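You operate a simulated robot arm through the tools that you are given. There is no shell and no other tool.

The job below is to be done with a simulated two-armed robot. You get a single attempt, and the scene is never put back.

Task
Push the drain hose end back into its inlet, wipe up the soap drips and finish the spin.
Fine: pink sponge back; lid stays shut; press start last and watch till DONE. What is to be rubbed or washed off counts as gone when no trace of it is left.

It is judged by the outcome, as a careful person would: the job done as asked, and still so three seconds after it is handed in. It fails if anything else is knocked over, pushed out of place, dropped, spilled or broken. Lids that push on must go on centred and level and be pressed home; caps that screw on are set level and turned clockwise until they are tight.

Robot
Two 7-joint arms with two-finger parallel grippers on one trunk that stands fixed in place. Base frame: the origin is at the foot of the trunk, x ahead of it, y to its left, z up. Lengths are in mm, angles in degrees, forces in N, time in s.
The left shoulder is at [50, 209, 1246], the right one opposite. With the tool pointing down near the work surface each hand reaches from about 100 to 820 mm from the base axis, measured 20 degrees to its own side. Payload 4.4 kg a hand.
The TCP of each hand is the grasp point between the finger pads, 23 mm short of the fingertips. In the tool frame z runs along the fingers and y along their closing line. The gripper opens to 94 mm. The fingers are 38 mm wide and 10 mm thick; the gripper's body (54 by 96 mm) begins 39 mm behind the TCP.
Orientation is that of the tool frame in the base frame, as [roll, pitch, yaw] about the fixed x, y, z axes, in that order (R = Rz(yaw) Ry(pitch) Rx(roll)). With the fingers straight down and closing along the base's y, the tool's x points along the base's -x, its y along +y and its z along -z.

Tools
- The arms move only by the tool step_arm. It takes "left_rows", "right_rows" or both (then of equal length, played together; a hand with none holds still); each is a list of rows, each an object of numbers (a shift or turn left out is 0, a gripper value left out holds the last): "wx", "wy", "wz": the turn, a rotation vector about the tool's x, y, z in units of 180 degrees (1.0 is 180 degrees); "tx", "ty", "tz": the shift along the tool's x, y, z in units of 250 mm (1.0 is 250 mm); "claw": the closure, from 0 (fully open) to 1 (shut). In form: [{"wx": .., "wy": .., "wz": .., "tx": .., "ty": .., "tz": .., "claw": ..}, ...]. A call has 1 to 20 rows; each row is the pose to reach, as a shift and turn from the pose commanded when the call began, along the tool's axes at that moment. A call with a number of a shift or a turn outside -1 to 1 is refused whole. Rows are played at 5 a second. More than 50 mm and 8.6 degrees between two rows, or a gripper value outside its range, and nothing of the call is played. Where a pose cannot be reached the arm comes as near as it can. A force on the tool above 40 N (or 10 N above the force at the start of the call, whichever is more), or a blocked arm, ends the call early, and 0.2 s more pass. The fingers move at their own pace (about 108 mm/s each) and stop on an object; they squeeze with about 37 N. The grip force told is the motor's: it shows also when the fingers shut on nothing. Time passes only in rows, and 0.2 s behind the last, so rows that repeat a pose let the fingers close. It gives the time, the measured TCP pose, the force on the tool (base axes), the opening and the grip force at its end, in the units of the frame above (readings bear some noise), with the torque about the TCP (base axes, N m) and any sound that the robot's microphone picked up.
- Cameras (640 x 400 px; columns grow to the right, rows downward): "scene" is now at [137.2, 59.1, 1439.5]; the picture's right is [0.58, -0.81, 0.00], its down [-0.31, -0.22, -0.92] and it looks along [0.75, 0.54, -0.38] (base axes); focal length 306 px, centre (320, 200). "left" rides on the left gripper at [86, -16, -75] in its tool frame; the picture's right is [0.18, 0.98, 0.00], its down [-0.58, 0.11, -0.81] and it looks along [-0.79, 0.15, 0.59] (tool axes); focal length 243 px, centre (320, 200). "right" rides on the right gripper at [86, 16, -75] in its tool frame; the picture's right is [-0.18, 0.98, 0.00], its down [-0.58, -0.11, -0.81] and it looks along [-0.79, -0.15, 0.59] (tool axes); focal length 243 px, centre (320, 200). There is no depth. A picture from a camera that has moved, and an enlarged one, comes with that camera's place and axes in the base frame and with its lens. The place of the scene camera against the robot may be out by one fixed shift of up to 12 mm in any direction.
- camera(camera): a new picture of that camera. It takes no simulated time.
- lift_body(by): slides the trunk up (or, below 0, down) by that many mm; the arms and the scene camera ride with it, the base frame stays. It gives what a move gives, with no picture.
- aim_head(pan, tilt): turns the head with the scene camera to pan (to the left, within 80 degrees either way) and tilt (down, from -29 to 69), counted from straight ahead of the robot. It gives what a move gives.
- zoom(camera, box): a new picture of the part [left, top, right, bottom] of that camera's present view, enlarged. It takes no simulated time.
- close_job(): hands the job in; it is judged then, once.

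Places have to be worked out from the pictures, the camera data and where the tool is seen. Open the grippers and draw the arms clear of the work before you hand the job in, unless the task says otherwise.

The tools are called as a command line: name --argument value ..., lists and objects as JSON in quotes. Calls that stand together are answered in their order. step_arm: Moves the arms, as the interface text tells. Its arguments: {"type":"object","properties":{"left_rows":{"type":"array"},"right_rows":{"type":"array"}},"required":[]} The other tools are called the same way: lift_body (by) slides the trunk up or down; aim_head (pan, tilt) turns the head that bears the scene camera; camera (camera) takes a picture; zoom (camera, box) takes an enlarged picture of a part of a camera's view; close_job () hands the job in.

At the start:

```text
time_s: 0.0
left_ee_pos: [405.3, 557.1, 1322.3]
left_orientation: [-180.0, 0.1, 179.9]
left_force: [0.3, 0.3, -0.6]
left_wrist_torque: [0.0, 0.02, 0.0]
left_grip_width: 94.3
left_gripper_force: 0.0
right_ee_pos: [430.4, 48.8, 1311.9]
right_orientation: [-180.0, 0.1, -179.9]
right_force: [-0.1, -0.1, 0.5]
right_wrist_torque: [0.0, 0.01, 0.02]
right_grip_width: 94.1
right_gripper_force: 0.0
trunk travel left (down, up): [-325.0, 238.0]
head pan, tilt: [35.7, 22.5]
```

scene: 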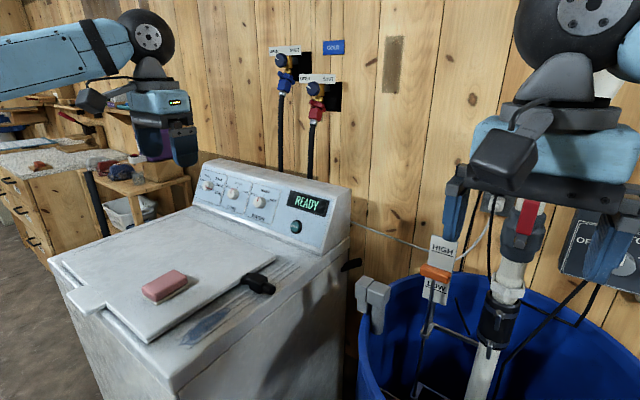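
right: 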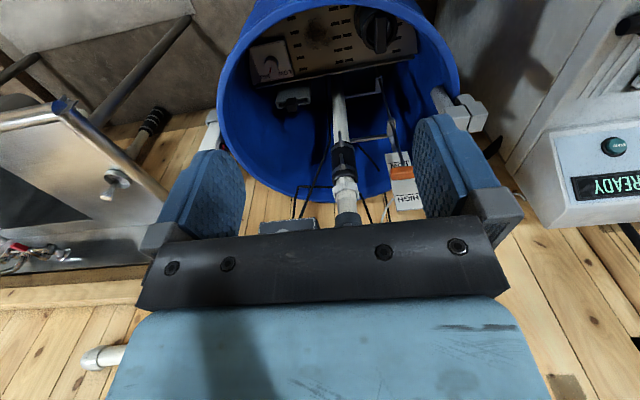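
left: 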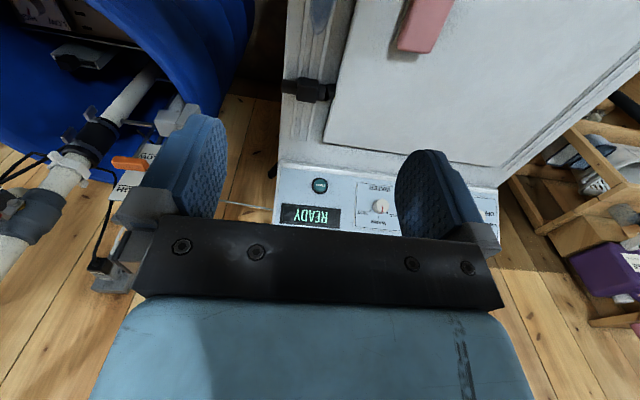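

I see a washer with a READY display, a pink sponge on the lid, a dark drip on the top deck, and a black thing (hose end?) lying on the deck. I'll zoom to identify each.

zoom --camera "scene" --box '[40, 220, 360, 400]'

zoom --camera "scene" --box '[180, 150, 360, 270]'

zoom --camera "scene" --box '[340, 180, 640, 400]'

zoom --camera "left" --box '[240, 0, 520, 240]'

zoom --camera "right" --box '[200, 0, 520, 240]'

```text
2.00 times, centred on (200, 310) of scene
camera zoom: at [137.2, 59.1, 1439.5], right [0.58, -0.81, 0.0], down [-0.31, -0.22, -0.92], along [0.75, 0.54, -0.38], focal length 611 px, centre (560, -20)
```

zoom: 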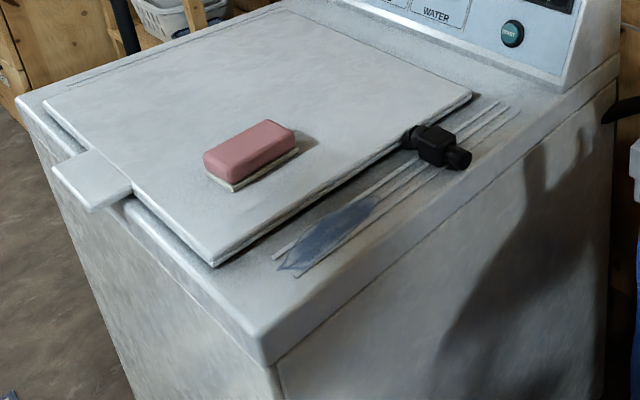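

```text
3.33 times, centred on (270, 210) of scene
camera zoom: at [137.2, 59.1, 1439.5], right [0.58, -0.81, 0.0], down [-0.31, -0.22, -0.92], along [0.75, 0.54, -0.38], focal length 1019 px, centre (487, 167)
```

zoom: 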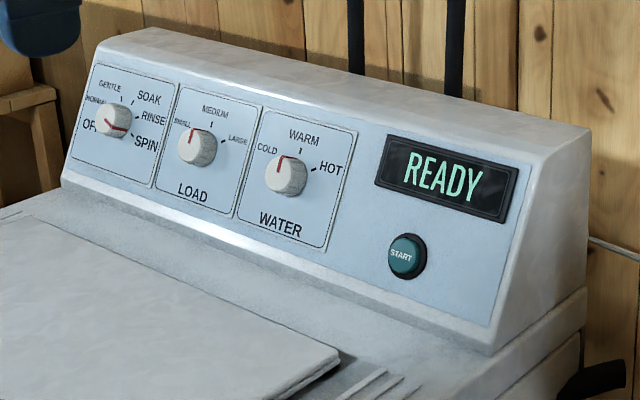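

```text
1.82 times, centred on (490, 290) of scene
camera zoom: at [137.2, 59.1, 1439.5], right [0.58, -0.81, 0.0], down [-0.31, -0.22, -0.92], along [0.75, 0.54, -0.38], focal length 556 px, centre (11, 36)
```

zoom: 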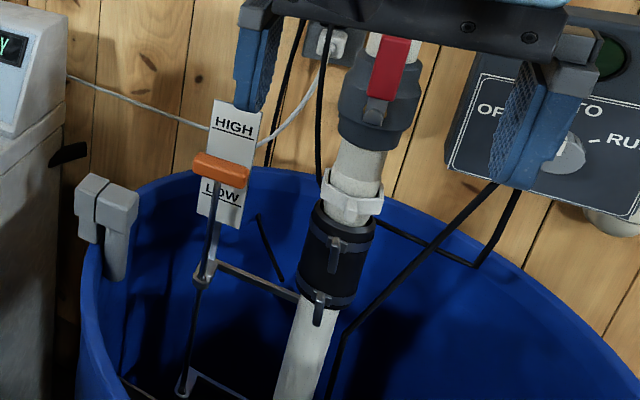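

```text
1.67 times, centred on (380, 120) of left
camera zoom: at [318.8, 541.4, 1396.7], right [-0.18, 0.98, 0.0], down [0.58, 0.11, 0.81], along [0.79, 0.15, -0.59], focal length 404 px, centre (220, 333)
```

zoom: 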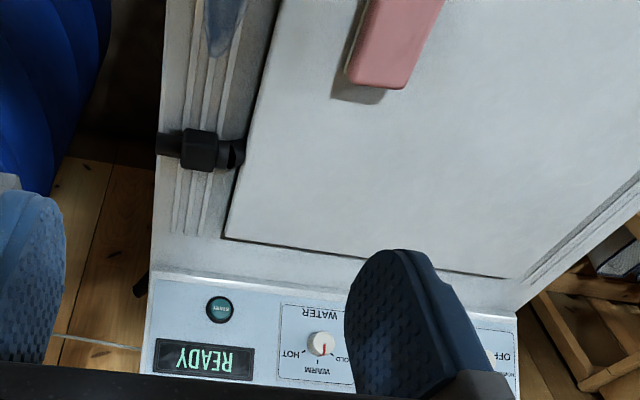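

```text
1.67 times, centred on (360, 120) of right
camera zoom: at [343.8, 64.8, 1387.3], right [0.18, 0.98, 0.0], down [0.58, -0.11, 0.81], along [0.79, -0.15, -0.59], focal length 404 px, centre (253, 333)
```

zoom: 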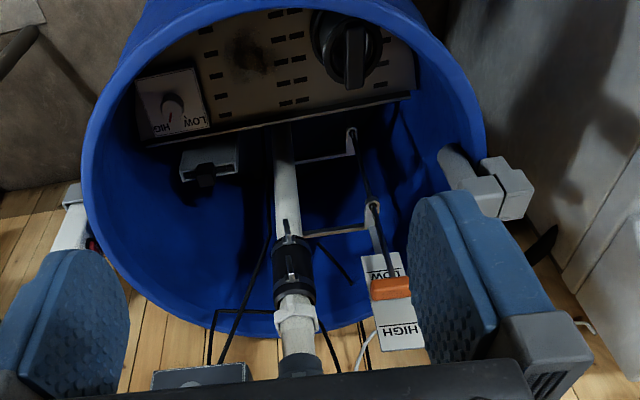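

The black fitting on the deck and the stub at the washer's right side need identification. I'll turn the head for other views of the area.

aim_head --pan 0 --tilt 50

camera --camera "scene"

aim_head --pan 60 --tilt 45

camera --camera "scene"

aim_head --pan -30 --tilt 35

camera --camera "scene"

aim_head --pan 30 --tilt 60

camera --camera "scene"

```text
time_s: 1.0
left_ee_pos: [405.2, 557.8, 1321.9]
left_orientation: [180.0, 0.0, 180.0]
left_force: [0.4, 0.7, 0.0]
left_wrist_torque: [0.0, -0.01, 0.0]
left_grip_width: 94.0
left_gripper_force: 0.1
right_ee_pos: [429.8, 50.0, 1311.6]
right_orientation: [-180.0, 0.0, 180.0]
right_force: [-0.2, -0.5, 0.2]
right_wrist_torque: [0.0, 0.0, 0.02]
right_grip_width: 94.1
right_gripper_force: 0.0
trunk travel left (down, up): [-325.0, 238.0]
head pan, tilt: [0.0, 50.0]
```

```text
taken
camera scene: at [138.9, 5.1, 1398.0], right [0.0, -1.0, 0.0], down [-0.77, 0.0, -0.64], along [0.64, 0.0, -0.77], focal length 306 px, centre (320, 200)
```

scene: 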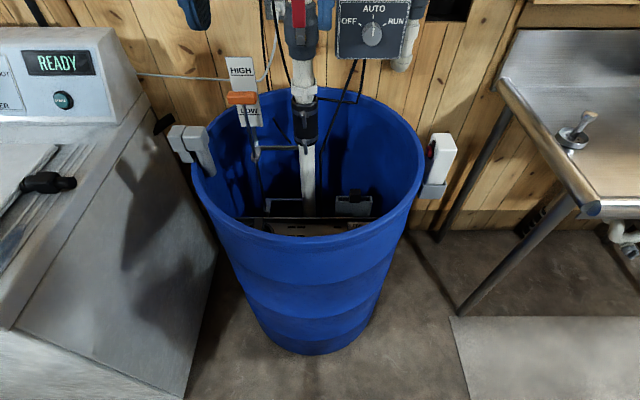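

```text
time_s: 2.3
left_ee_pos: [405.0, 558.7, 1322.4]
left_orientation: [180.0, -0.1, -179.9]
left_force: [-0.3, -0.2, -0.7]
left_wrist_torque: [-0.02, -0.02, -0.03]
left_grip_width: 94.0
left_gripper_force: 0.0
right_ee_pos: [429.1, 50.5, 1312.0]
right_orientation: [-179.9, 0.1, -180.0]
right_force: [0.0, -0.1, -0.4]
right_wrist_torque: [-0.02, -0.02, 0.0]
right_grip_width: 93.9
right_gripper_force: 0.0
trunk travel left (down, up): [-325.0, 238.0]
head pan, tilt: [60.0, 45.0]
```

```text
taken
camera scene: at [102.6, 75.4, 1404.8], right [0.87, -0.5, 0.0], down [-0.35, -0.61, -0.71], along [0.35, 0.61, -0.71], focal length 306 px, centre (320, 200)
```

scene: 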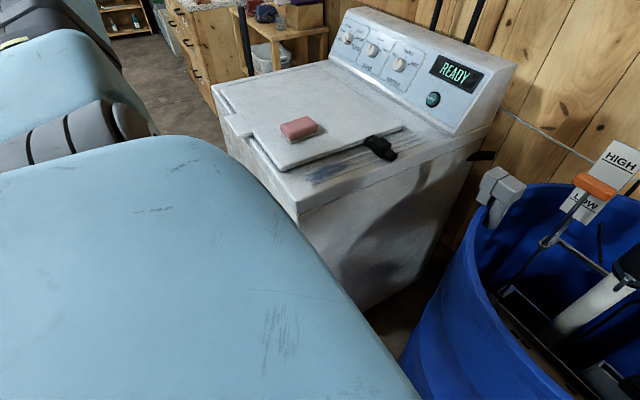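

```text
time_s: 4.0
left_ee_pos: [404.9, 556.9, 1323.0]
left_orientation: [180.0, 0.1, -180.0]
left_force: [-0.3, -0.2, 1.0]
left_wrist_torque: [-0.03, -0.03, 0.01]
left_grip_width: 93.9
left_gripper_force: 0.1
right_ee_pos: [429.8, 48.5, 1311.9]
right_orientation: [179.9, 0.1, -180.0]
right_force: [-1.0, 0.3, -0.2]
right_wrist_torque: [0.01, -0.01, 0.02]
right_grip_width: 94.1
right_gripper_force: 0.2
trunk travel left (down, up): [-325.0, 238.0]
head pan, tilt: [-30.0, 35.0]
```

```text
taken
camera scene: at [138.2, -39.0, 1419.6], right [-0.5, -0.87, 0.0], down [-0.5, 0.29, -0.82], along [0.71, -0.41, -0.57], focal length 306 px, centre (320, 200)
```

scene: 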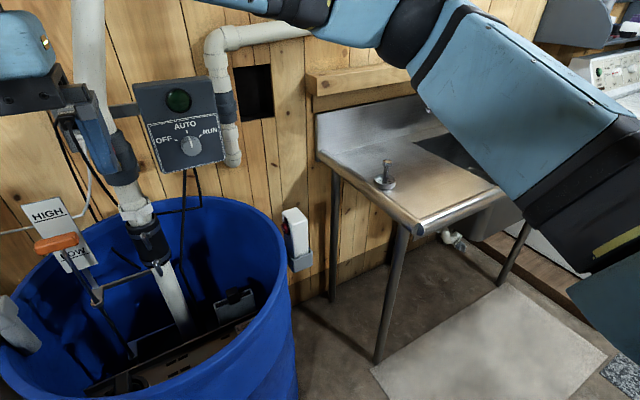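

```text
time_s: 5.3
left_ee_pos: [405.1, 557.3, 1321.9]
left_orientation: [-180.0, 0.0, 180.0]
left_force: [0.2, -0.3, 0.3]
left_wrist_torque: [0.04, -0.02, -0.03]
left_grip_width: 94.0
left_gripper_force: 0.0
right_ee_pos: [430.4, 49.6, 1311.1]
right_orientation: [-180.0, -0.1, -180.0]
right_force: [-0.7, 0.2, -0.2]
right_wrist_torque: [-0.02, 0.0, 0.02]
right_grip_width: 94.0
right_gripper_force: 0.0
trunk travel left (down, up): [-325.0, 238.0]
head pan, tilt: [30.0, 60.0]
```

```text
taken
camera scene: at [119.7, 38.3, 1385.4], right [0.5, -0.87, 0.0], down [-0.75, -0.43, -0.5], along [0.43, 0.25, -0.87], focal length 306 px, centre (320, 200)
```

scene: 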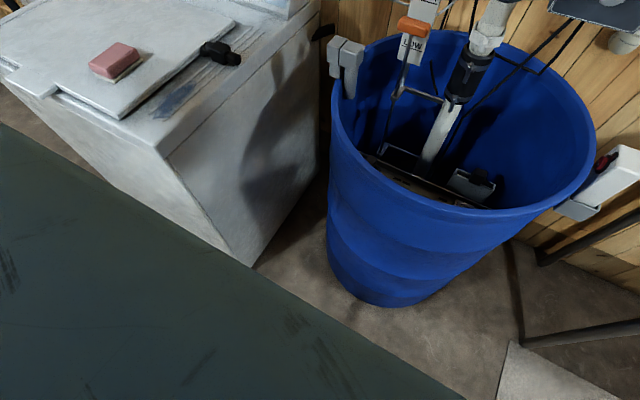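

Now close zooms on the black fitting, the stub behind the washer, and the grey piece on the barrel rim.

zoom --camera "scene" --box '[130, 0, 290, 100]'

zoom --camera "scene" --box '[290, 0, 450, 100]'

aim_head --pan 20 --tilt 35

camera --camera "scene"

zoom --camera "scene" --box '[60, 120, 300, 270]'

zoom --camera "left" --box '[200, 60, 360, 200]'

```text
4.00 times, centred on (210, 50) of scene
camera zoom: at [119.7, 38.3, 1385.4], right [0.5, -0.87, 0.0], down [-0.75, -0.43, -0.5], along [0.43, 0.25, -0.87], focal length 1223 px, centre (760, 800)
```

zoom: 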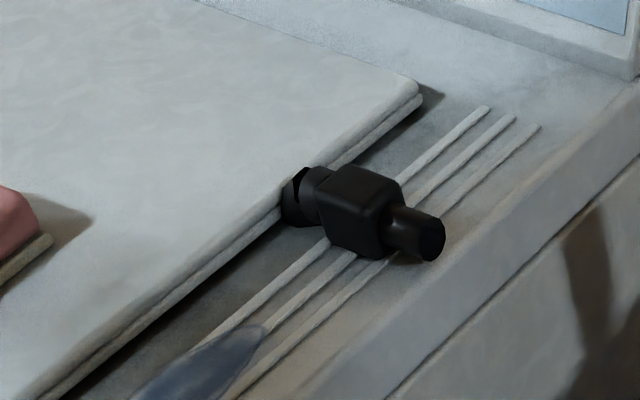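

```text
4.00 times, centred on (370, 50) of scene
camera zoom: at [119.7, 38.3, 1385.4], right [0.5, -0.87, 0.0], down [-0.75, -0.43, -0.5], along [0.43, 0.25, -0.87], focal length 1223 px, centre (120, 800)
```

zoom: 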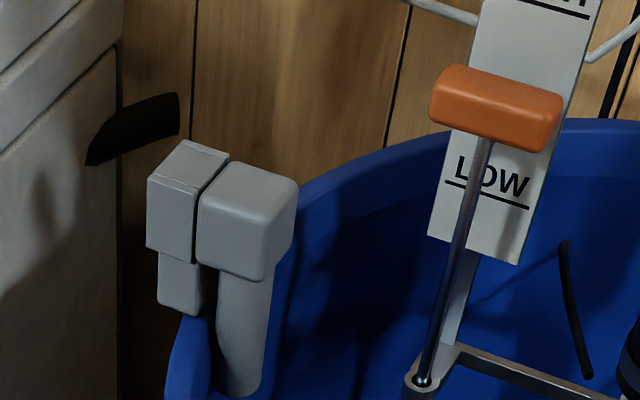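

```text
time_s: 6.2
left_ee_pos: [405.8, 558.1, 1321.6]
left_orientation: [-180.0, -0.1, 180.0]
left_force: [0.1, -0.5, 0.2]
left_wrist_torque: [0.02, 0.01, 0.07]
left_grip_width: 93.8
left_gripper_force: 0.1
right_ee_pos: [429.8, 49.0, 1311.9]
right_orientation: [180.0, 0.0, 179.9]
right_force: [0.5, 0.5, -0.1]
right_wrist_torque: [0.01, 0.0, 0.03]
right_grip_width: 94.1
right_gripper_force: 0.0
trunk travel left (down, up): [-325.0, 238.0]
head pan, tilt: [20.0, 35.0]
```

```text
taken
camera scene: at [144.6, 35.1, 1419.6], right [0.34, -0.94, 0.0], down [-0.54, -0.2, -0.82], along [0.77, 0.28, -0.57], focal length 306 px, centre (320, 200)
```

scene: 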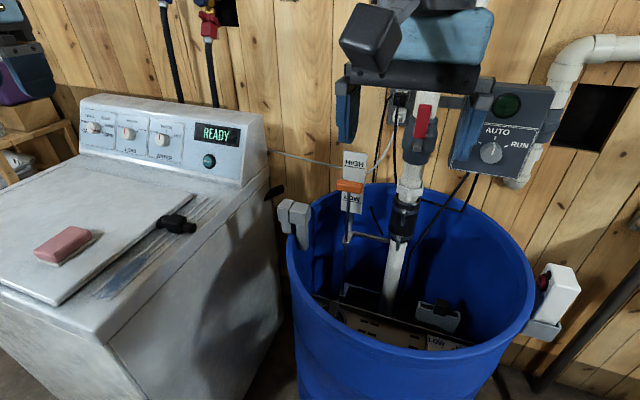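

```text
2.67 times, centred on (180, 195) of scene
camera zoom: at [144.6, 35.1, 1419.6], right [0.34, -0.94, 0.0], down [-0.54, -0.2, -0.82], along [0.77, 0.28, -0.57], focal length 815 px, centre (693, 213)
```

zoom: 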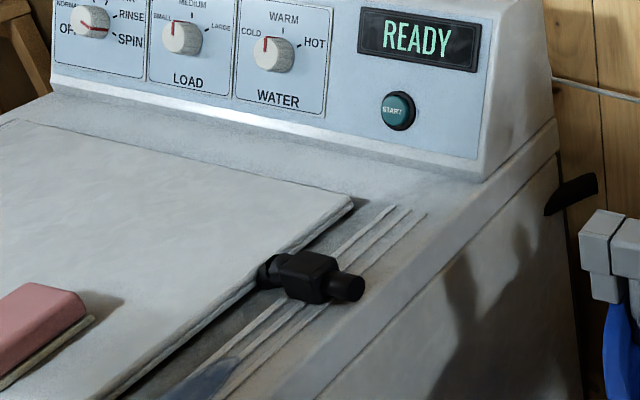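

```text
2.86 times, centred on (280, 130) of left
camera zoom: at [318.8, 541.4, 1396.7], right [-0.18, 0.98, 0.0], down [0.58, 0.11, 0.81], along [0.79, 0.15, -0.59], focal length 693 px, centre (434, 400)
```

zoom: 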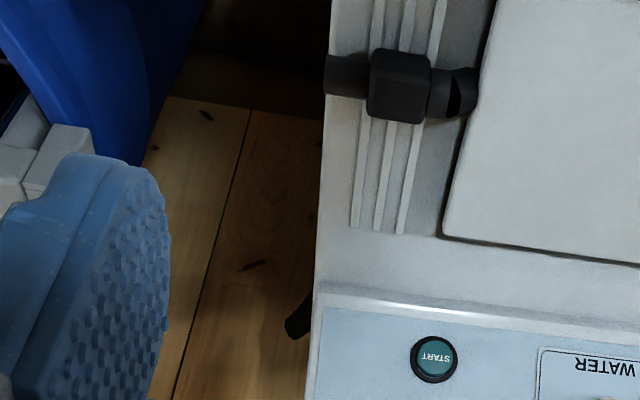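

Triangulating: black fitting ≈ (567,565,950), START button ≈ (807,634,986), grey inlet piece on the barrel rim ≈ (685,311,940). I'll move the left hand above the deck and turn its camera toward the barrel to inspect the grey inlet from the washer side.

step_arm --left_rows '[{"wz": 0.042, "tx": -0.08, "ty": -0.012, "tz": 0.047}, {"wz": 0.084, "tx": -0.16, "ty": -0.025, "tz": 0.095}, {"wz": 0.126, "tx": -0.245, "ty": -0.037, "tz": 0.142}, {"wz": 0.168, "tx": -0.33, "ty": -0.049, "tz": 0.19}, {"wz": 0.21, "tx": -0.41, "ty": -0.06, "tz": 0.237}, {"wz": 0.252, "tx": -0.49, "ty": -0.074, "tz": 0.284}, {"wz": 0.294, "tx": -0.57, "ty": -0.086, "tz": 0.33}, {"wz": 0.336, "tx": -0.65, "ty": -0.1, "tz": 0.38}, {"wz": 0.378, "tx": -0.735, "ty": -0.11, "tz": 0.426}, {"wz": 0.42, "tx": -0.82, "ty": -0.123, "tz": 0.473}, {"wz": 0.46, "tx": -0.9, "ty": -0.136, "tz": 0.52}, {"wz": 0.5, "tx": -0.98, "ty": -0.148, "tz": 0.568}, {"wz": 0.5, "tx": -0.98, "ty": -0.148, "tz": 0.568}]'

camera --camera "left"

camera --camera "scene"

```text
time_s: 9.0
left_ee_pos: [650.2, 521.9, 1182.2]
left_orientation: [179.9, -0.1, 90.0]
left_force: [-0.5, 0.1, -0.1]
left_wrist_torque: [-0.03, -0.01, 0.0]
left_grip_width: 93.8
left_gripper_force: 0.0
right_ee_pos: [429.3, 49.6, 1311.6]
right_orientation: [-179.9, 0.1, 180.0]
right_force: [0.0, 0.5, -0.5]
right_wrist_torque: [0.03, 0.0, 0.0]
right_grip_width: 93.8
right_gripper_force: 0.1
trunk travel left (down, up): [-325.0, 238.0]
head pan, tilt: [20.0, 35.0]
```

```text
taken
camera left: at [634.2, 608.0, 1256.5], right [0.98, 0.18, 0.0], down [0.11, -0.58, 0.81], along [0.15, -0.79, -0.59], focal length 243 px, centre (320, 200)
```

left: 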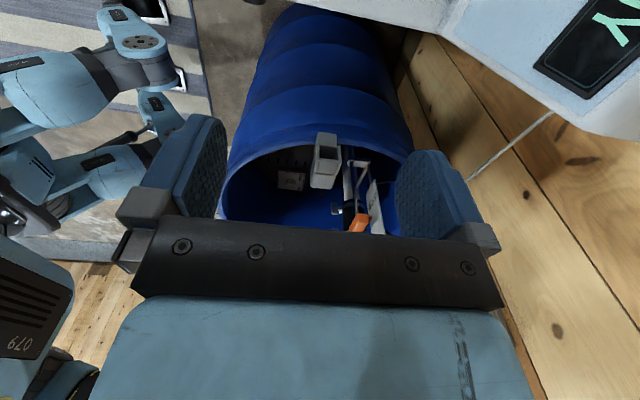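

```text
taken
camera scene: at [143.8, 35.1, 1419.8], right [0.34, -0.94, 0.0], down [-0.54, -0.2, -0.82], along [0.77, 0.28, -0.57], focal length 306 px, centre (320, 200)
```

scene: 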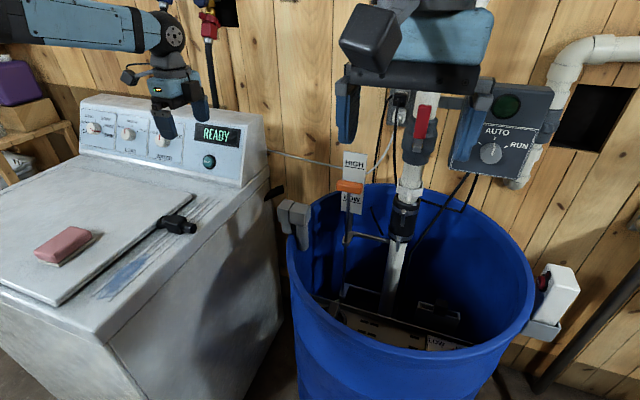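

zoom --camera "left" --box '[260, 100, 420, 240]'

zoom --camera "left" --box '[380, 0, 640, 180]'

```text
2.86 times, centred on (340, 170) of left
camera zoom: at [634.2, 608.0, 1256.5], right [0.98, 0.18, 0.0], down [0.11, -0.58, 0.81], along [0.15, -0.79, -0.59], focal length 693 px, centre (263, 286)
```

zoom: 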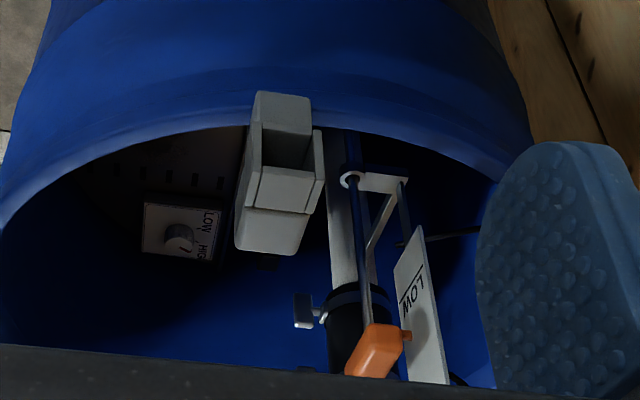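

```text
2.22 times, centred on (510, 90) of left
camera zoom: at [634.2, 608.0, 1256.5], right [0.98, 0.18, 0.0], down [0.11, -0.58, 0.81], along [0.15, -0.79, -0.59], focal length 539 px, centre (-102, 444)
```

zoom: 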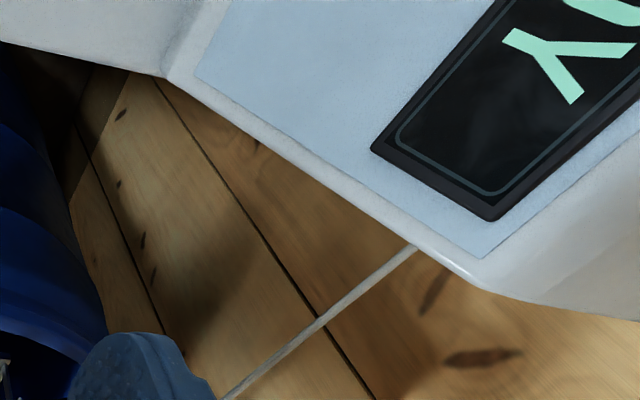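

The grey inlet has a box-like mouth that seems to face the washer (+Y). I'll lower and tilt the left hand for a closer, more level look.

step_arm --left_rows '[{"wy": -0.02, "tx": -0.04, "ty": 0.03, "tz": 0.11}, {"wy": -0.04, "tx": -0.08, "ty": 0.06, "tz": 0.22}, {"wy": -0.06, "tx": -0.12, "ty": 0.09, "tz": 0.33}, {"wy": -0.08, "tx": -0.17, "ty": 0.12, "tz": 0.44}, {"wy": -0.1, "tx": -0.22, "ty": 0.15, "tz": 0.55}, {"wy": -0.111, "tx": -0.25, "ty": 0.17, "tz": 0.66}, {"wy": -0.111, "tx": -0.276, "ty": 0.184, "tz": 0.74}, {"wy": -0.111, "tx": -0.276, "ty": 0.184, "tz": 0.74}]'

camera --camera "left"

zoom --camera "left" --box '[240, 80, 400, 220]'

```text
time_s: 10.8
left_ee_pos: [694.5, 452.7, 994.6]
left_orientation: [179.9, 19.9, 90.0]
left_force: [0.6, -0.1, 0.4]
left_wrist_torque: [0.01, -0.03, -0.02]
left_grip_width: 94.3
left_gripper_force: 0.1
right_ee_pos: [429.9, 49.2, 1311.5]
right_orientation: [-180.0, 0.0, -180.0]
right_force: [-0.4, -1.0, 0.4]
right_wrist_torque: [-0.03, -0.03, 0.02]
right_grip_width: 94.3
right_gripper_force: 0.1
trunk travel left (down, up): [-325.0, 238.0]
head pan, tilt: [20.0, 35.0]
```

```text
taken
camera left: at [679.6, 558.8, 1034.8], right [0.98, 0.17, -0.06], down [0.11, -0.27, 0.96], along [0.15, -0.95, -0.28], focal length 243 px, centre (320, 200)
```

left: 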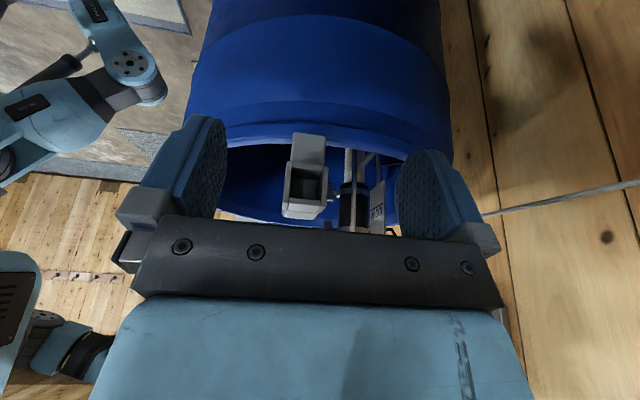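

```text
2.86 times, centred on (320, 150) of left
camera zoom: at [679.6, 558.8, 1034.8], right [0.98, 0.17, -0.06], down [0.11, -0.27, 0.96], along [0.15, -0.95, -0.28], focal length 693 px, centre (320, 343)
```

zoom: 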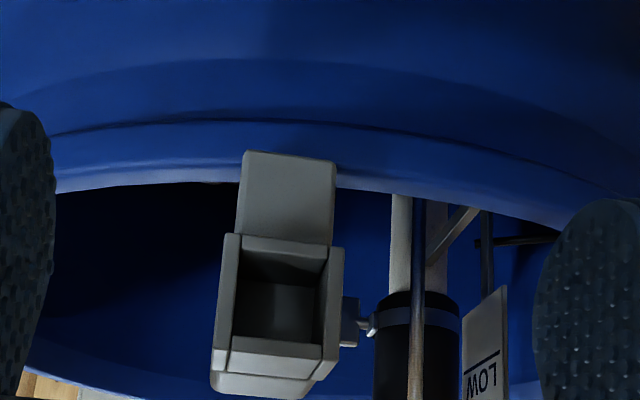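

The inlet has a square mouth (~30 mm) facing +Y at about (698,330,952). Now I'll move the hand back over the deck to get a close look at the black hose end.

step_arm --left_rows '[{"wy": 0.01, "tx": 0.04, "ty": -0.04, "tz": -0.12}, {"wy": 0.03, "tx": 0.1, "ty": -0.1, "tz": -0.24}, {"wy": 0.05, "tx": 0.2, "ty": -0.2, "tz": -0.36}, {"wy": 0.07, "tx": 0.3, "ty": -0.3, "tz": -0.45}, {"wy": 0.09, "tx": 0.4, "ty": -0.4, "tz": -0.5}, {"wy": 0.111, "tx": 0.5, "ty": -0.5, "tz": -0.556}, {"wy": 0.111, "tx": 0.534, "ty": -0.516, "tz": -0.556}, {"wy": 0.111, "tx": 0.534, "ty": -0.516, "tz": -0.556}]'

camera --camera "left"

zoom --camera "left" --box '[200, 60, 440, 220]'

aim_head --pan 45 --tilt 38

camera --camera "scene"

```text
time_s: 12.6
left_ee_pos: [566.4, 625.2, 1079.2]
left_orientation: [-180.0, 0.0, 90.0]
left_force: [0.6, 0.6, 1.0]
left_wrist_torque: [0.02, 0.01, -0.02]
left_grip_width: 94.0
left_gripper_force: 0.0
right_ee_pos: [428.1, 49.7, 1312.6]
right_orientation: [180.0, 0.0, 179.9]
right_force: [-0.6, -0.2, 0.4]
right_wrist_torque: [0.0, -0.03, -0.02]
right_grip_width: 94.0
right_gripper_force: 0.1
trunk travel left (down, up): [-325.0, 238.0]
head pan, tilt: [20.0, 35.0]
```

```text
taken
camera left: at [550.6, 710.1, 1154.1], right [0.98, 0.18, 0.0], down [0.11, -0.58, 0.81], along [0.15, -0.79, -0.59], focal length 243 px, centre (320, 200)
```

left: 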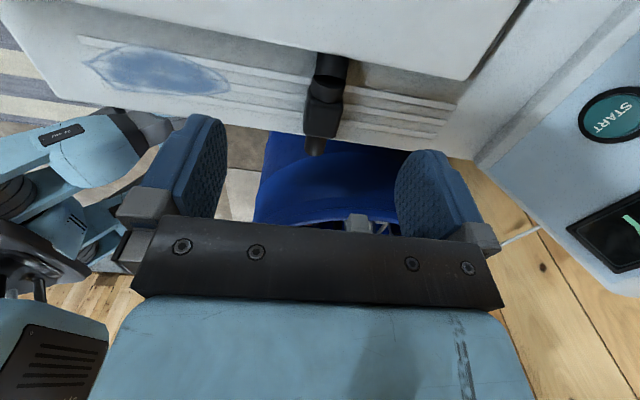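

```text
2.50 times, centred on (320, 140) of left
camera zoom: at [550.6, 710.1, 1154.1], right [0.98, 0.18, 0.0], down [0.11, -0.58, 0.81], along [0.15, -0.79, -0.59], focal length 606 px, centre (320, 350)
```

zoom: 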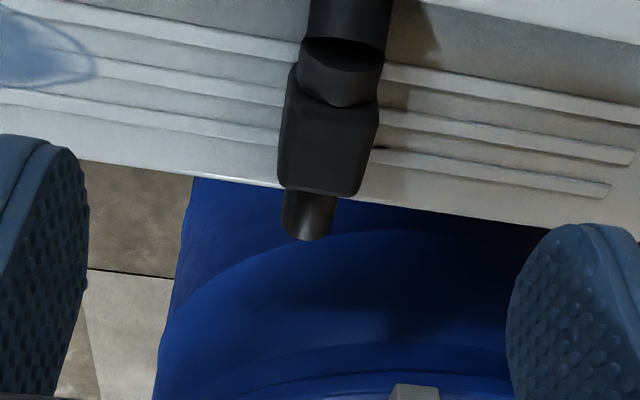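

```text
time_s: 13.4
left_ee_pos: [566.4, 623.8, 1079.6]
left_orientation: [-179.9, 0.0, 90.0]
left_force: [-0.8, -0.7, -0.5]
left_wrist_torque: [-0.01, -0.01, 0.04]
left_grip_width: 93.9
left_gripper_force: 0.1
right_ee_pos: [429.6, 49.4, 1311.9]
right_orientation: [180.0, 0.0, -180.0]
right_force: [-1.0, -0.4, 0.3]
right_wrist_torque: [0.02, -0.02, 0.01]
right_grip_width: 94.1
right_gripper_force: 0.0
trunk travel left (down, up): [-325.0, 238.0]
head pan, tilt: [45.0, 38.0]
```

```text
taken
camera scene: at [123.0, 66.0, 1415.1], right [0.71, -0.71, 0.0], down [-0.44, -0.43, -0.79], along [0.56, 0.56, -0.62], focal length 306 px, centre (320, 200)
```

scene: 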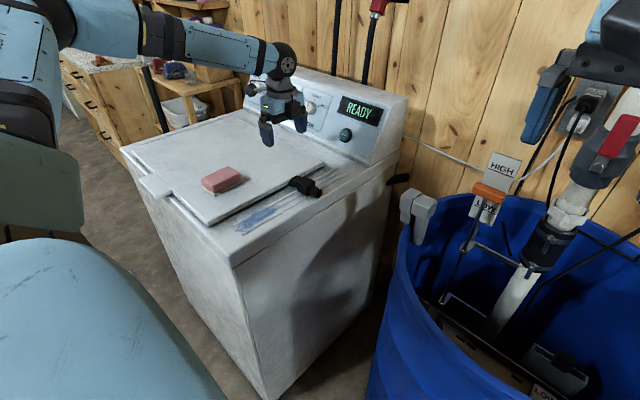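

Zooming on the hose end's far side to see what it is joined to.

zoom --camera "left" --box '[280, 30, 380, 170]'

zoom --camera "scene" --box '[190, 150, 350, 250]'

zoom --camera "scene" --box '[270, 160, 350, 210]'

zoom --camera "scene" --box '[370, 160, 470, 260]'

```text
2.86 times, centred on (330, 100) of left
camera zoom: at [551.1, 709.9, 1153.8], right [0.98, 0.18, 0.0], down [0.11, -0.58, 0.81], along [0.15, -0.79, -0.59], focal length 693 px, centre (291, 486)
```

zoom: 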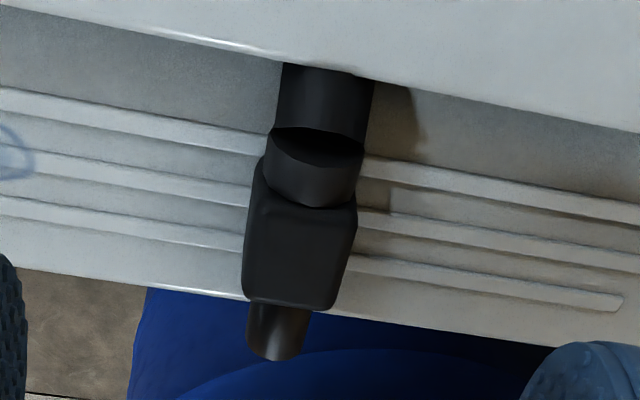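

```text
4.00 times, centred on (270, 200) of scene
camera zoom: at [123.0, 66.0, 1415.1], right [0.71, -0.71, 0.0], down [-0.44, -0.43, -0.79], along [0.56, 0.56, -0.62], focal length 1223 px, centre (520, 200)
```

zoom: 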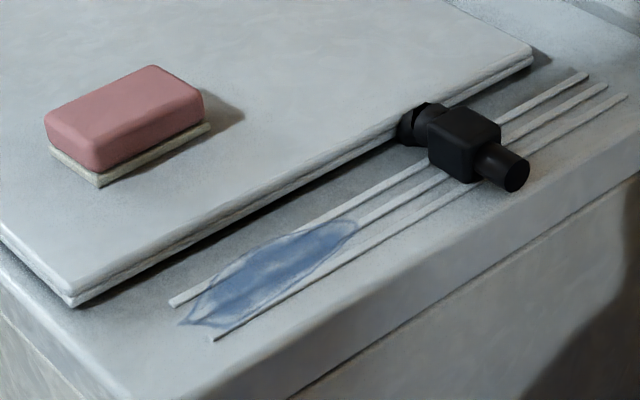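

```text
8.00 times, centred on (310, 185) of scene
camera zoom: at [123.0, 66.0, 1415.1], right [0.71, -0.71, 0.0], down [-0.44, -0.43, -0.79], along [0.56, 0.56, -0.62], focal length 2446 px, centre (400, 320)
```

zoom: 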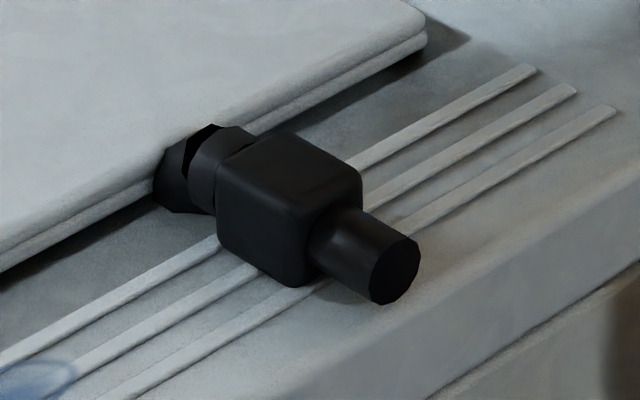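

```text
4.00 times, centred on (420, 210) of scene
camera zoom: at [123.0, 66.0, 1415.1], right [0.71, -0.71, 0.0], down [-0.44, -0.43, -0.79], along [0.56, 0.56, -0.62], focal length 1223 px, centre (-80, 160)
```

zoom: 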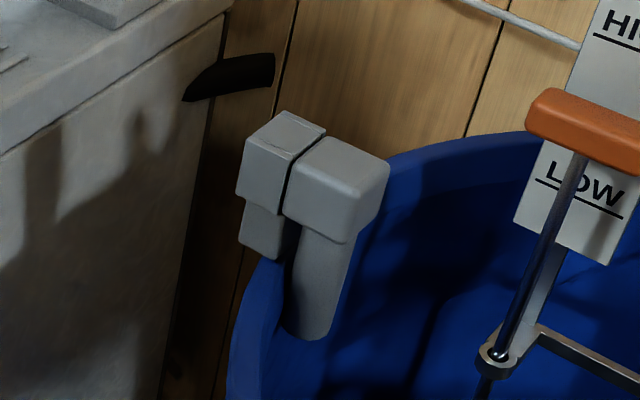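

The hose end is a block (~37 mm) with a ~24 mm round nozzle toward −Y and a short hose tail to +Y. My estimates put its block top near (580,568,946). I'll move above it at z≈1030 and check again.

step_arm --left_rows '[{"tx": -0.06, "ty": 0.014, "tz": 0.05}, {"tx": -0.12, "ty": 0.028, "tz": 0.1}, {"tx": -0.18, "ty": 0.042, "tz": 0.15}, {"tx": -0.232, "ty": 0.055, "tz": 0.2}, {"tx": -0.232, "ty": 0.055, "tz": 0.2}]'

camera --camera "left"

zoom --camera "left" --box '[240, 0, 400, 140]'

zoom --camera "scene" --box '[230, 120, 350, 210]'

```text
time_s: 14.7
left_ee_pos: [580.2, 566.0, 1029.9]
left_orientation: [180.0, 0.0, 90.0]
left_force: [0.3, -0.4, -1.3]
left_wrist_torque: [0.01, -0.02, -0.03]
left_grip_width: 94.1
left_gripper_force: 0.1
right_ee_pos: [430.3, 48.7, 1311.9]
right_orientation: [-180.0, -0.1, 179.9]
right_force: [-0.1, 0.2, -0.7]
right_wrist_torque: [0.01, 0.01, 0.01]
right_grip_width: 93.9
right_gripper_force: 0.0
trunk travel left (down, up): [-325.0, 238.0]
head pan, tilt: [45.0, 38.0]
```

```text
taken
camera left: at [564.7, 652.3, 1104.7], right [0.98, 0.18, 0.0], down [0.11, -0.58, 0.81], along [0.15, -0.79, -0.59], focal length 243 px, centre (320, 200)
```

left: 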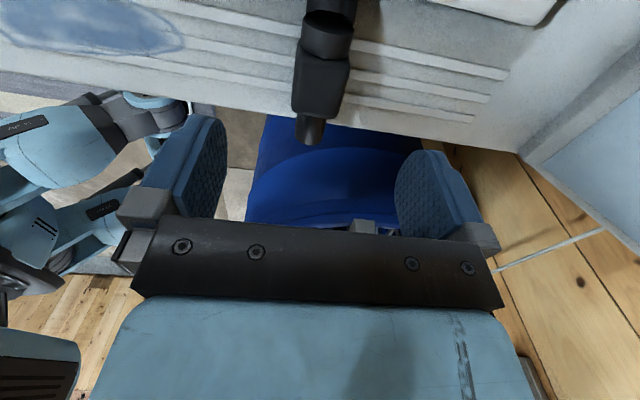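

```text
2.86 times, centred on (320, 70) of left
camera zoom: at [564.7, 652.3, 1104.7], right [0.98, 0.18, 0.0], down [0.11, -0.58, 0.81], along [0.15, -0.79, -0.59], focal length 693 px, centre (320, 571)
```

zoom: 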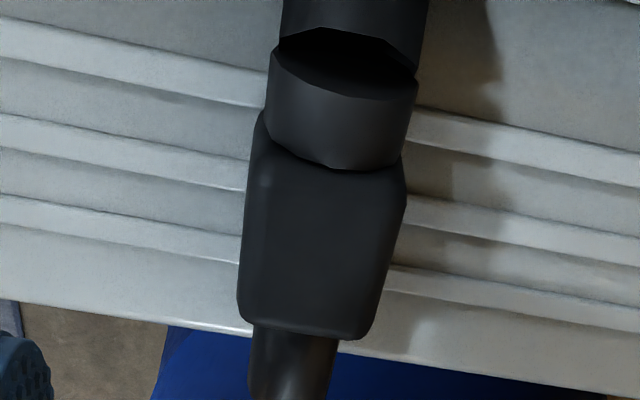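

```text
4.44 times, centred on (290, 165) of scene
camera zoom: at [122.5, 66.2, 1415.1], right [0.71, -0.71, 0.0], down [-0.44, -0.44, -0.79], along [0.56, 0.56, -0.62], focal length 1359 px, centre (453, 356)
```

zoom: 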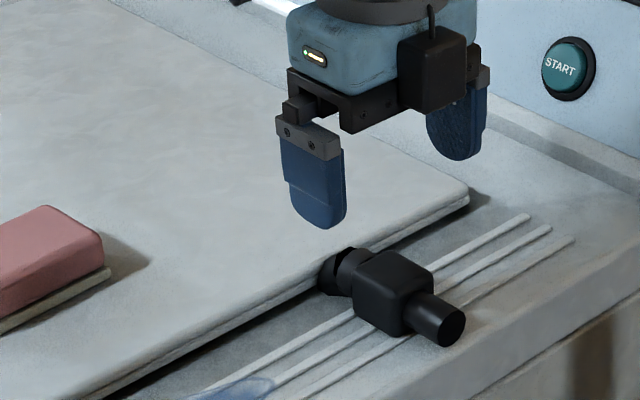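

Block resolved from two wrist views: x 563–598, y 541–578, top z≈940. I'll descend with fingers either side (closing along X) to TCP z≈938, open, checking force.

step_arm --left_rows '[{"tz": 0.1}, {"tz": 0.2}, {"tz": 0.28}, {"tz": 0.33}, {"tz": 0.368}, {"tz": 0.368}]'

camera --camera "left"

zoom --camera "scene" --box '[230, 120, 350, 210]'

```text
time_s: 16.1
left_ee_pos: [580.6, 568.3, 938.0]
left_orientation: [180.0, 0.1, 89.9]
left_force: [0.0, -0.5, 0.0]
left_wrist_torque: [-0.03, -0.01, 0.01]
left_grip_width: 94.1
left_gripper_force: 0.0
right_ee_pos: [428.9, 50.2, 1312.0]
right_orientation: [179.9, 0.0, 179.9]
right_force: [-1.0, 0.0, 0.4]
right_wrist_torque: [-0.01, 0.0, 0.01]
right_grip_width: 94.2
right_gripper_force: 0.2
trunk travel left (down, up): [-325.0, 238.0]
head pan, tilt: [45.0, 38.0]
```

```text
taken
camera left: at [564.3, 654.0, 1013.0], right [0.98, 0.18, 0.0], down [0.11, -0.58, 0.81], along [0.15, -0.79, -0.59], focal length 243 px, centre (320, 200)
```

left: 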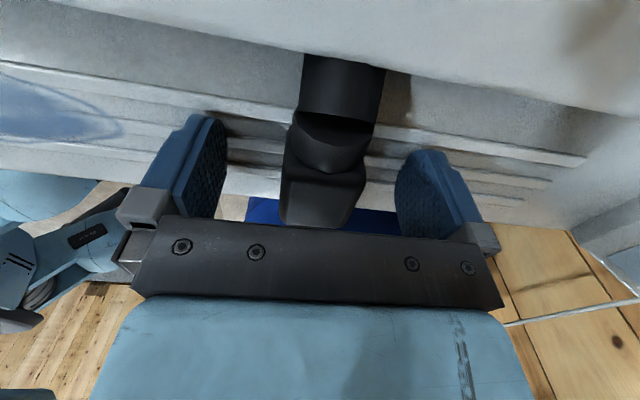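

```text
4.44 times, centred on (290, 165) of scene
camera zoom: at [122.9, 66.0, 1415.1], right [0.71, -0.71, 0.0], down [-0.44, -0.44, -0.79], along [0.56, 0.56, -0.62], focal length 1359 px, centre (453, 356)
```

zoom: 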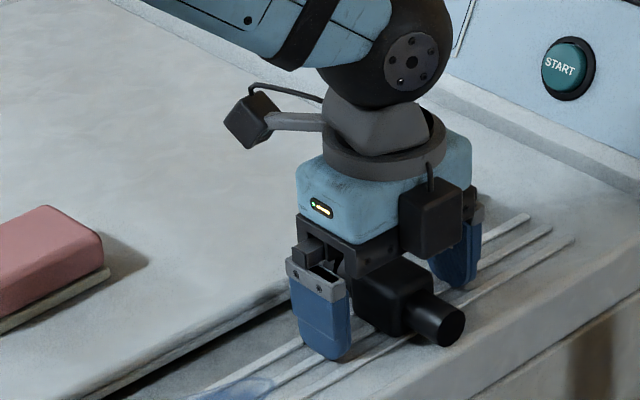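

Fingers straddle the block cleanly without contact. Closing the grip now.

step_arm --left_rows '[{"tx": -0.012, "tz": 0.008}, {"tx": -0.012, "tz": 0.008, "claw": 0.3}, {"tx": -0.012, "tz": 0.008, "claw": 0.5}, {"tx": -0.012, "tz": 0.008, "claw": 1}, {"tx": -0.012, "tz": 0.008, "claw": 1}, {"tx": -0.012, "tz": 0.008, "claw": 1}]'

camera --camera "left"

zoom --camera "scene" --box '[230, 120, 350, 210]'

```text
time_s: 17.4
left_ee_pos: [580.0, 563.7, 937.8]
left_orientation: [179.9, -0.1, 89.9]
left_force: [1.0, -1.3, 12.3]
left_wrist_torque: [-0.22, 0.14, 0.05]
left_grip_width: 35.6
left_gripper_force: 37.2
right_ee_pos: [429.0, 47.3, 1311.8]
right_orientation: [179.9, 0.1, 179.9]
right_force: [0.0, -0.3, 0.5]
right_wrist_torque: [0.01, -0.01, -0.01]
right_grip_width: 94.0
right_gripper_force: 0.0
trunk travel left (down, up): [-325.0, 238.0]
head pan, tilt: [45.0, 38.0]
```

```text
taken
camera left: at [564.0, 649.9, 1013.0], right [0.98, 0.18, 0.0], down [0.11, -0.58, 0.81], along [0.15, -0.79, -0.59], focal length 243 px, centre (320, 200)
```

left: 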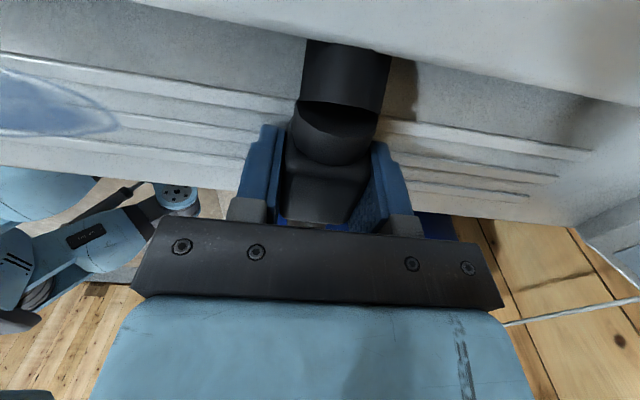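

```text
4.44 times, centred on (290, 165) of scene
camera zoom: at [121.7, 64.7, 1415.3], right [0.71, -0.71, 0.0], down [-0.43, -0.43, -0.79], along [0.56, 0.56, -0.61], focal length 1359 px, centre (453, 356)
```

zoom: 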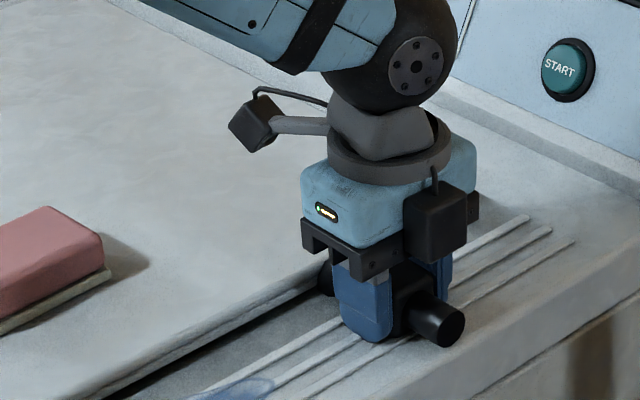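

Grip is 35.6 mm wide; tips touch the ridges (12 N). Lift gently and see whether the hose end comes freely.

step_arm --left_rows '[{"tz": -0.03}, {"tz": -0.08}, {"tz": -0.16}, {"tz": -0.24}, {"tz": -0.32}, {"tz": -0.32}]'

camera --camera "left"

camera --camera "scene"

zoom --camera "scene" --box '[230, 100, 350, 190]'

```text
time_s: 18.9
left_ee_pos: [579.9, 564.2, 1014.7]
left_orientation: [180.0, -0.1, 90.1]
left_force: [0.4, -0.1, -0.5]
left_wrist_torque: [0.0, -0.01, -0.04]
left_grip_width: 35.7
left_gripper_force: 36.8
right_ee_pos: [429.8, 48.7, 1311.1]
right_orientation: [179.9, -0.1, 180.0]
right_force: [-0.3, -0.7, -0.2]
right_wrist_torque: [0.01, -0.03, -0.03]
right_grip_width: 93.8
right_gripper_force: 0.1
trunk travel left (down, up): [-325.0, 238.0]
head pan, tilt: [45.0, 38.0]
```

```text
taken
camera left: at [564.4, 650.4, 1089.7], right [0.98, 0.18, 0.0], down [0.11, -0.58, 0.81], along [0.15, -0.79, -0.59], focal length 243 px, centre (320, 200)
```

left: 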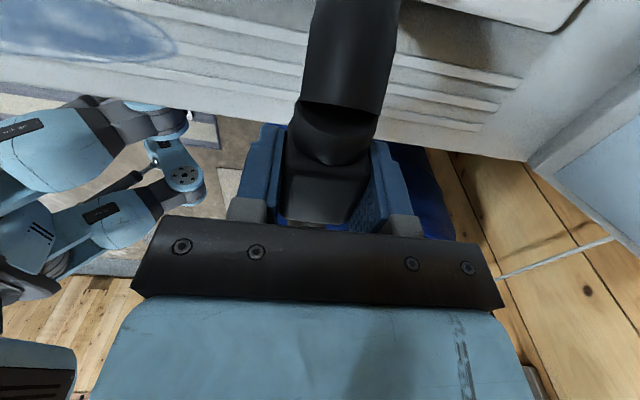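

```text
taken
camera scene: at [123.4, 66.4, 1415.0], right [0.71, -0.71, 0.0], down [-0.44, -0.44, -0.79], along [0.56, 0.56, -0.62], focal length 306 px, centre (320, 200)
```

scene: 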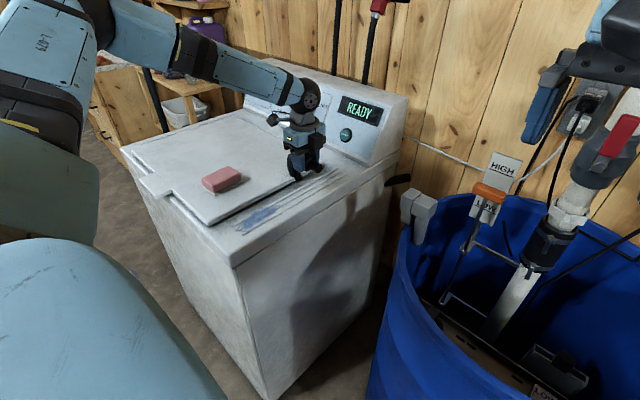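

```text
4.44 times, centred on (290, 145) of scene
camera zoom: at [123.4, 66.4, 1415.0], right [0.71, -0.71, 0.0], down [-0.44, -0.44, -0.79], along [0.56, 0.56, -0.62], focal length 1359 px, centre (453, 444)
```

zoom: 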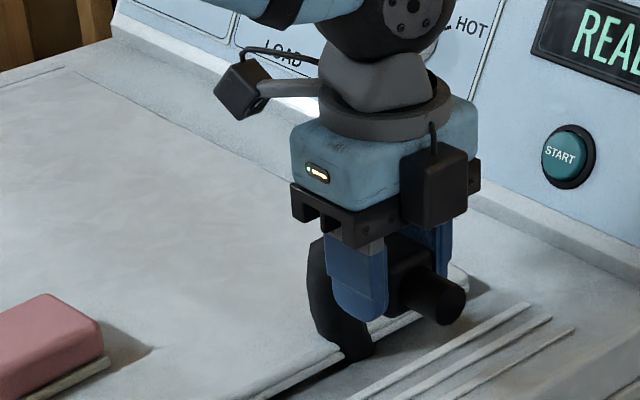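

The hose end lifts freely, with its hose feeding from the gap by the lid. I'll bring the right hand over as an observer so its camera can watch the socket from the front.

step_arm --right_rows '[{"ty": 0.13, "tx": -0.05, "tz": 0.06}, {"ty": 0.26, "tx": -0.1, "tz": 0.12}, {"ty": 0.4, "tx": -0.16, "tz": 0.2}, {"ty": 0.54, "tx": -0.22, "tz": 0.3}, {"ty": 0.68, "tx": -0.28, "tz": 0.4}, {"ty": 0.82, "tx": -0.34, "tz": 0.5}, {"ty": 0.95, "tx": -0.4, "tz": 0.6}, {"ty": 1.0, "tx": -0.44, "tz": 0.7}, {"ty": 1.0, "tx": -0.44, "tz": 0.8}, {"ty": 1.0, "tx": -0.44, "tz": 0.8}]'

camera --camera "right"

camera --camera "scene"

```text
time_s: 21.1
left_ee_pos: [579.5, 563.8, 1015.7]
left_orientation: [179.9, 0.1, 89.9]
left_force: [-0.9, -0.3, -1.2]
left_wrist_torque: [0.0, -0.03, -0.01]
left_grip_width: 35.7
left_gripper_force: 37.0
right_ee_pos: [541.1, 280.7, 1115.3]
right_orientation: [-180.0, 0.1, -180.0]
right_force: [0.2, -1.3, -0.1]
right_wrist_torque: [-0.02, 0.01, 0.01]
right_grip_width: 93.8
right_gripper_force: 0.1
right hand out of reach, approached as far as the arm can: row 8, 9, 10
trunk travel left (down, up): [-325.0, 238.0]
head pan, tilt: [45.0, 38.0]
```

```text
taken
camera right: at [455.3, 297.1, 1192.1], right [0.18, 0.98, 0.0], down [0.58, -0.11, 0.81], along [0.79, -0.15, -0.59], focal length 243 px, centre (320, 200)
```

right: 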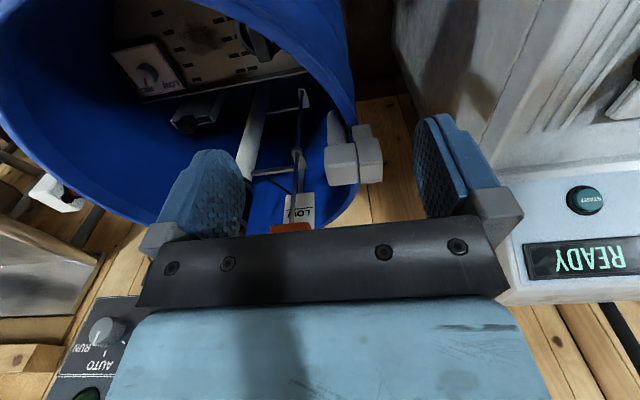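

```text
taken
camera scene: at [121.8, 65.7, 1415.3], right [0.71, -0.71, 0.0], down [-0.43, -0.44, -0.79], along [0.56, 0.56, -0.61], focal length 306 px, centre (320, 200)
```

scene: 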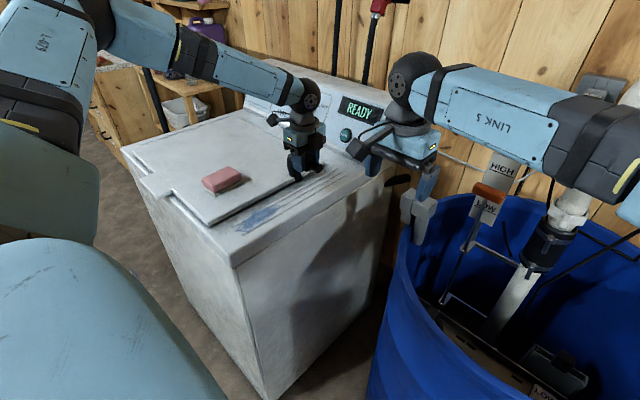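

From here the right camera sees the socket. Zooming for measurement.

zoom --camera "right" --box '[290, 90, 430, 200]'

zoom --camera "scene" --box '[370, 150, 470, 260]'

```text
3.64 times, centred on (360, 145) of right
camera zoom: at [455.3, 297.1, 1192.1], right [0.18, 0.98, 0.0], down [0.58, -0.11, 0.81], along [0.79, -0.15, -0.59], focal length 882 px, centre (174, 400)
```

zoom: 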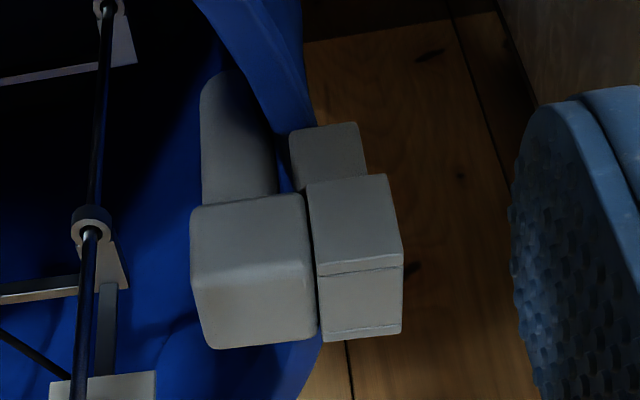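

```text
3.64 times, centred on (420, 205) of scene
camera zoom: at [121.8, 65.7, 1415.3], right [0.71, -0.71, 0.0], down [-0.43, -0.44, -0.79], along [0.56, 0.56, -0.61], focal length 1112 px, centre (-44, 182)
```

zoom: 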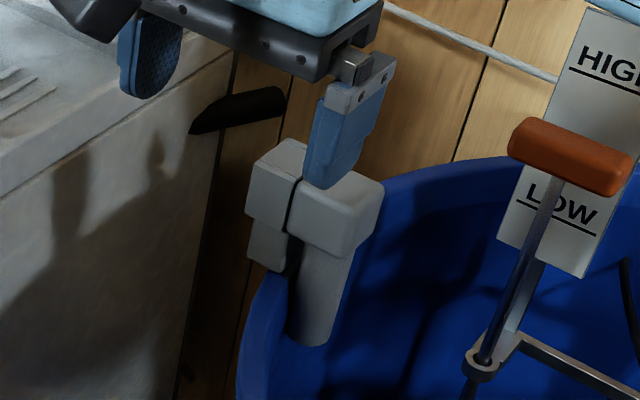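

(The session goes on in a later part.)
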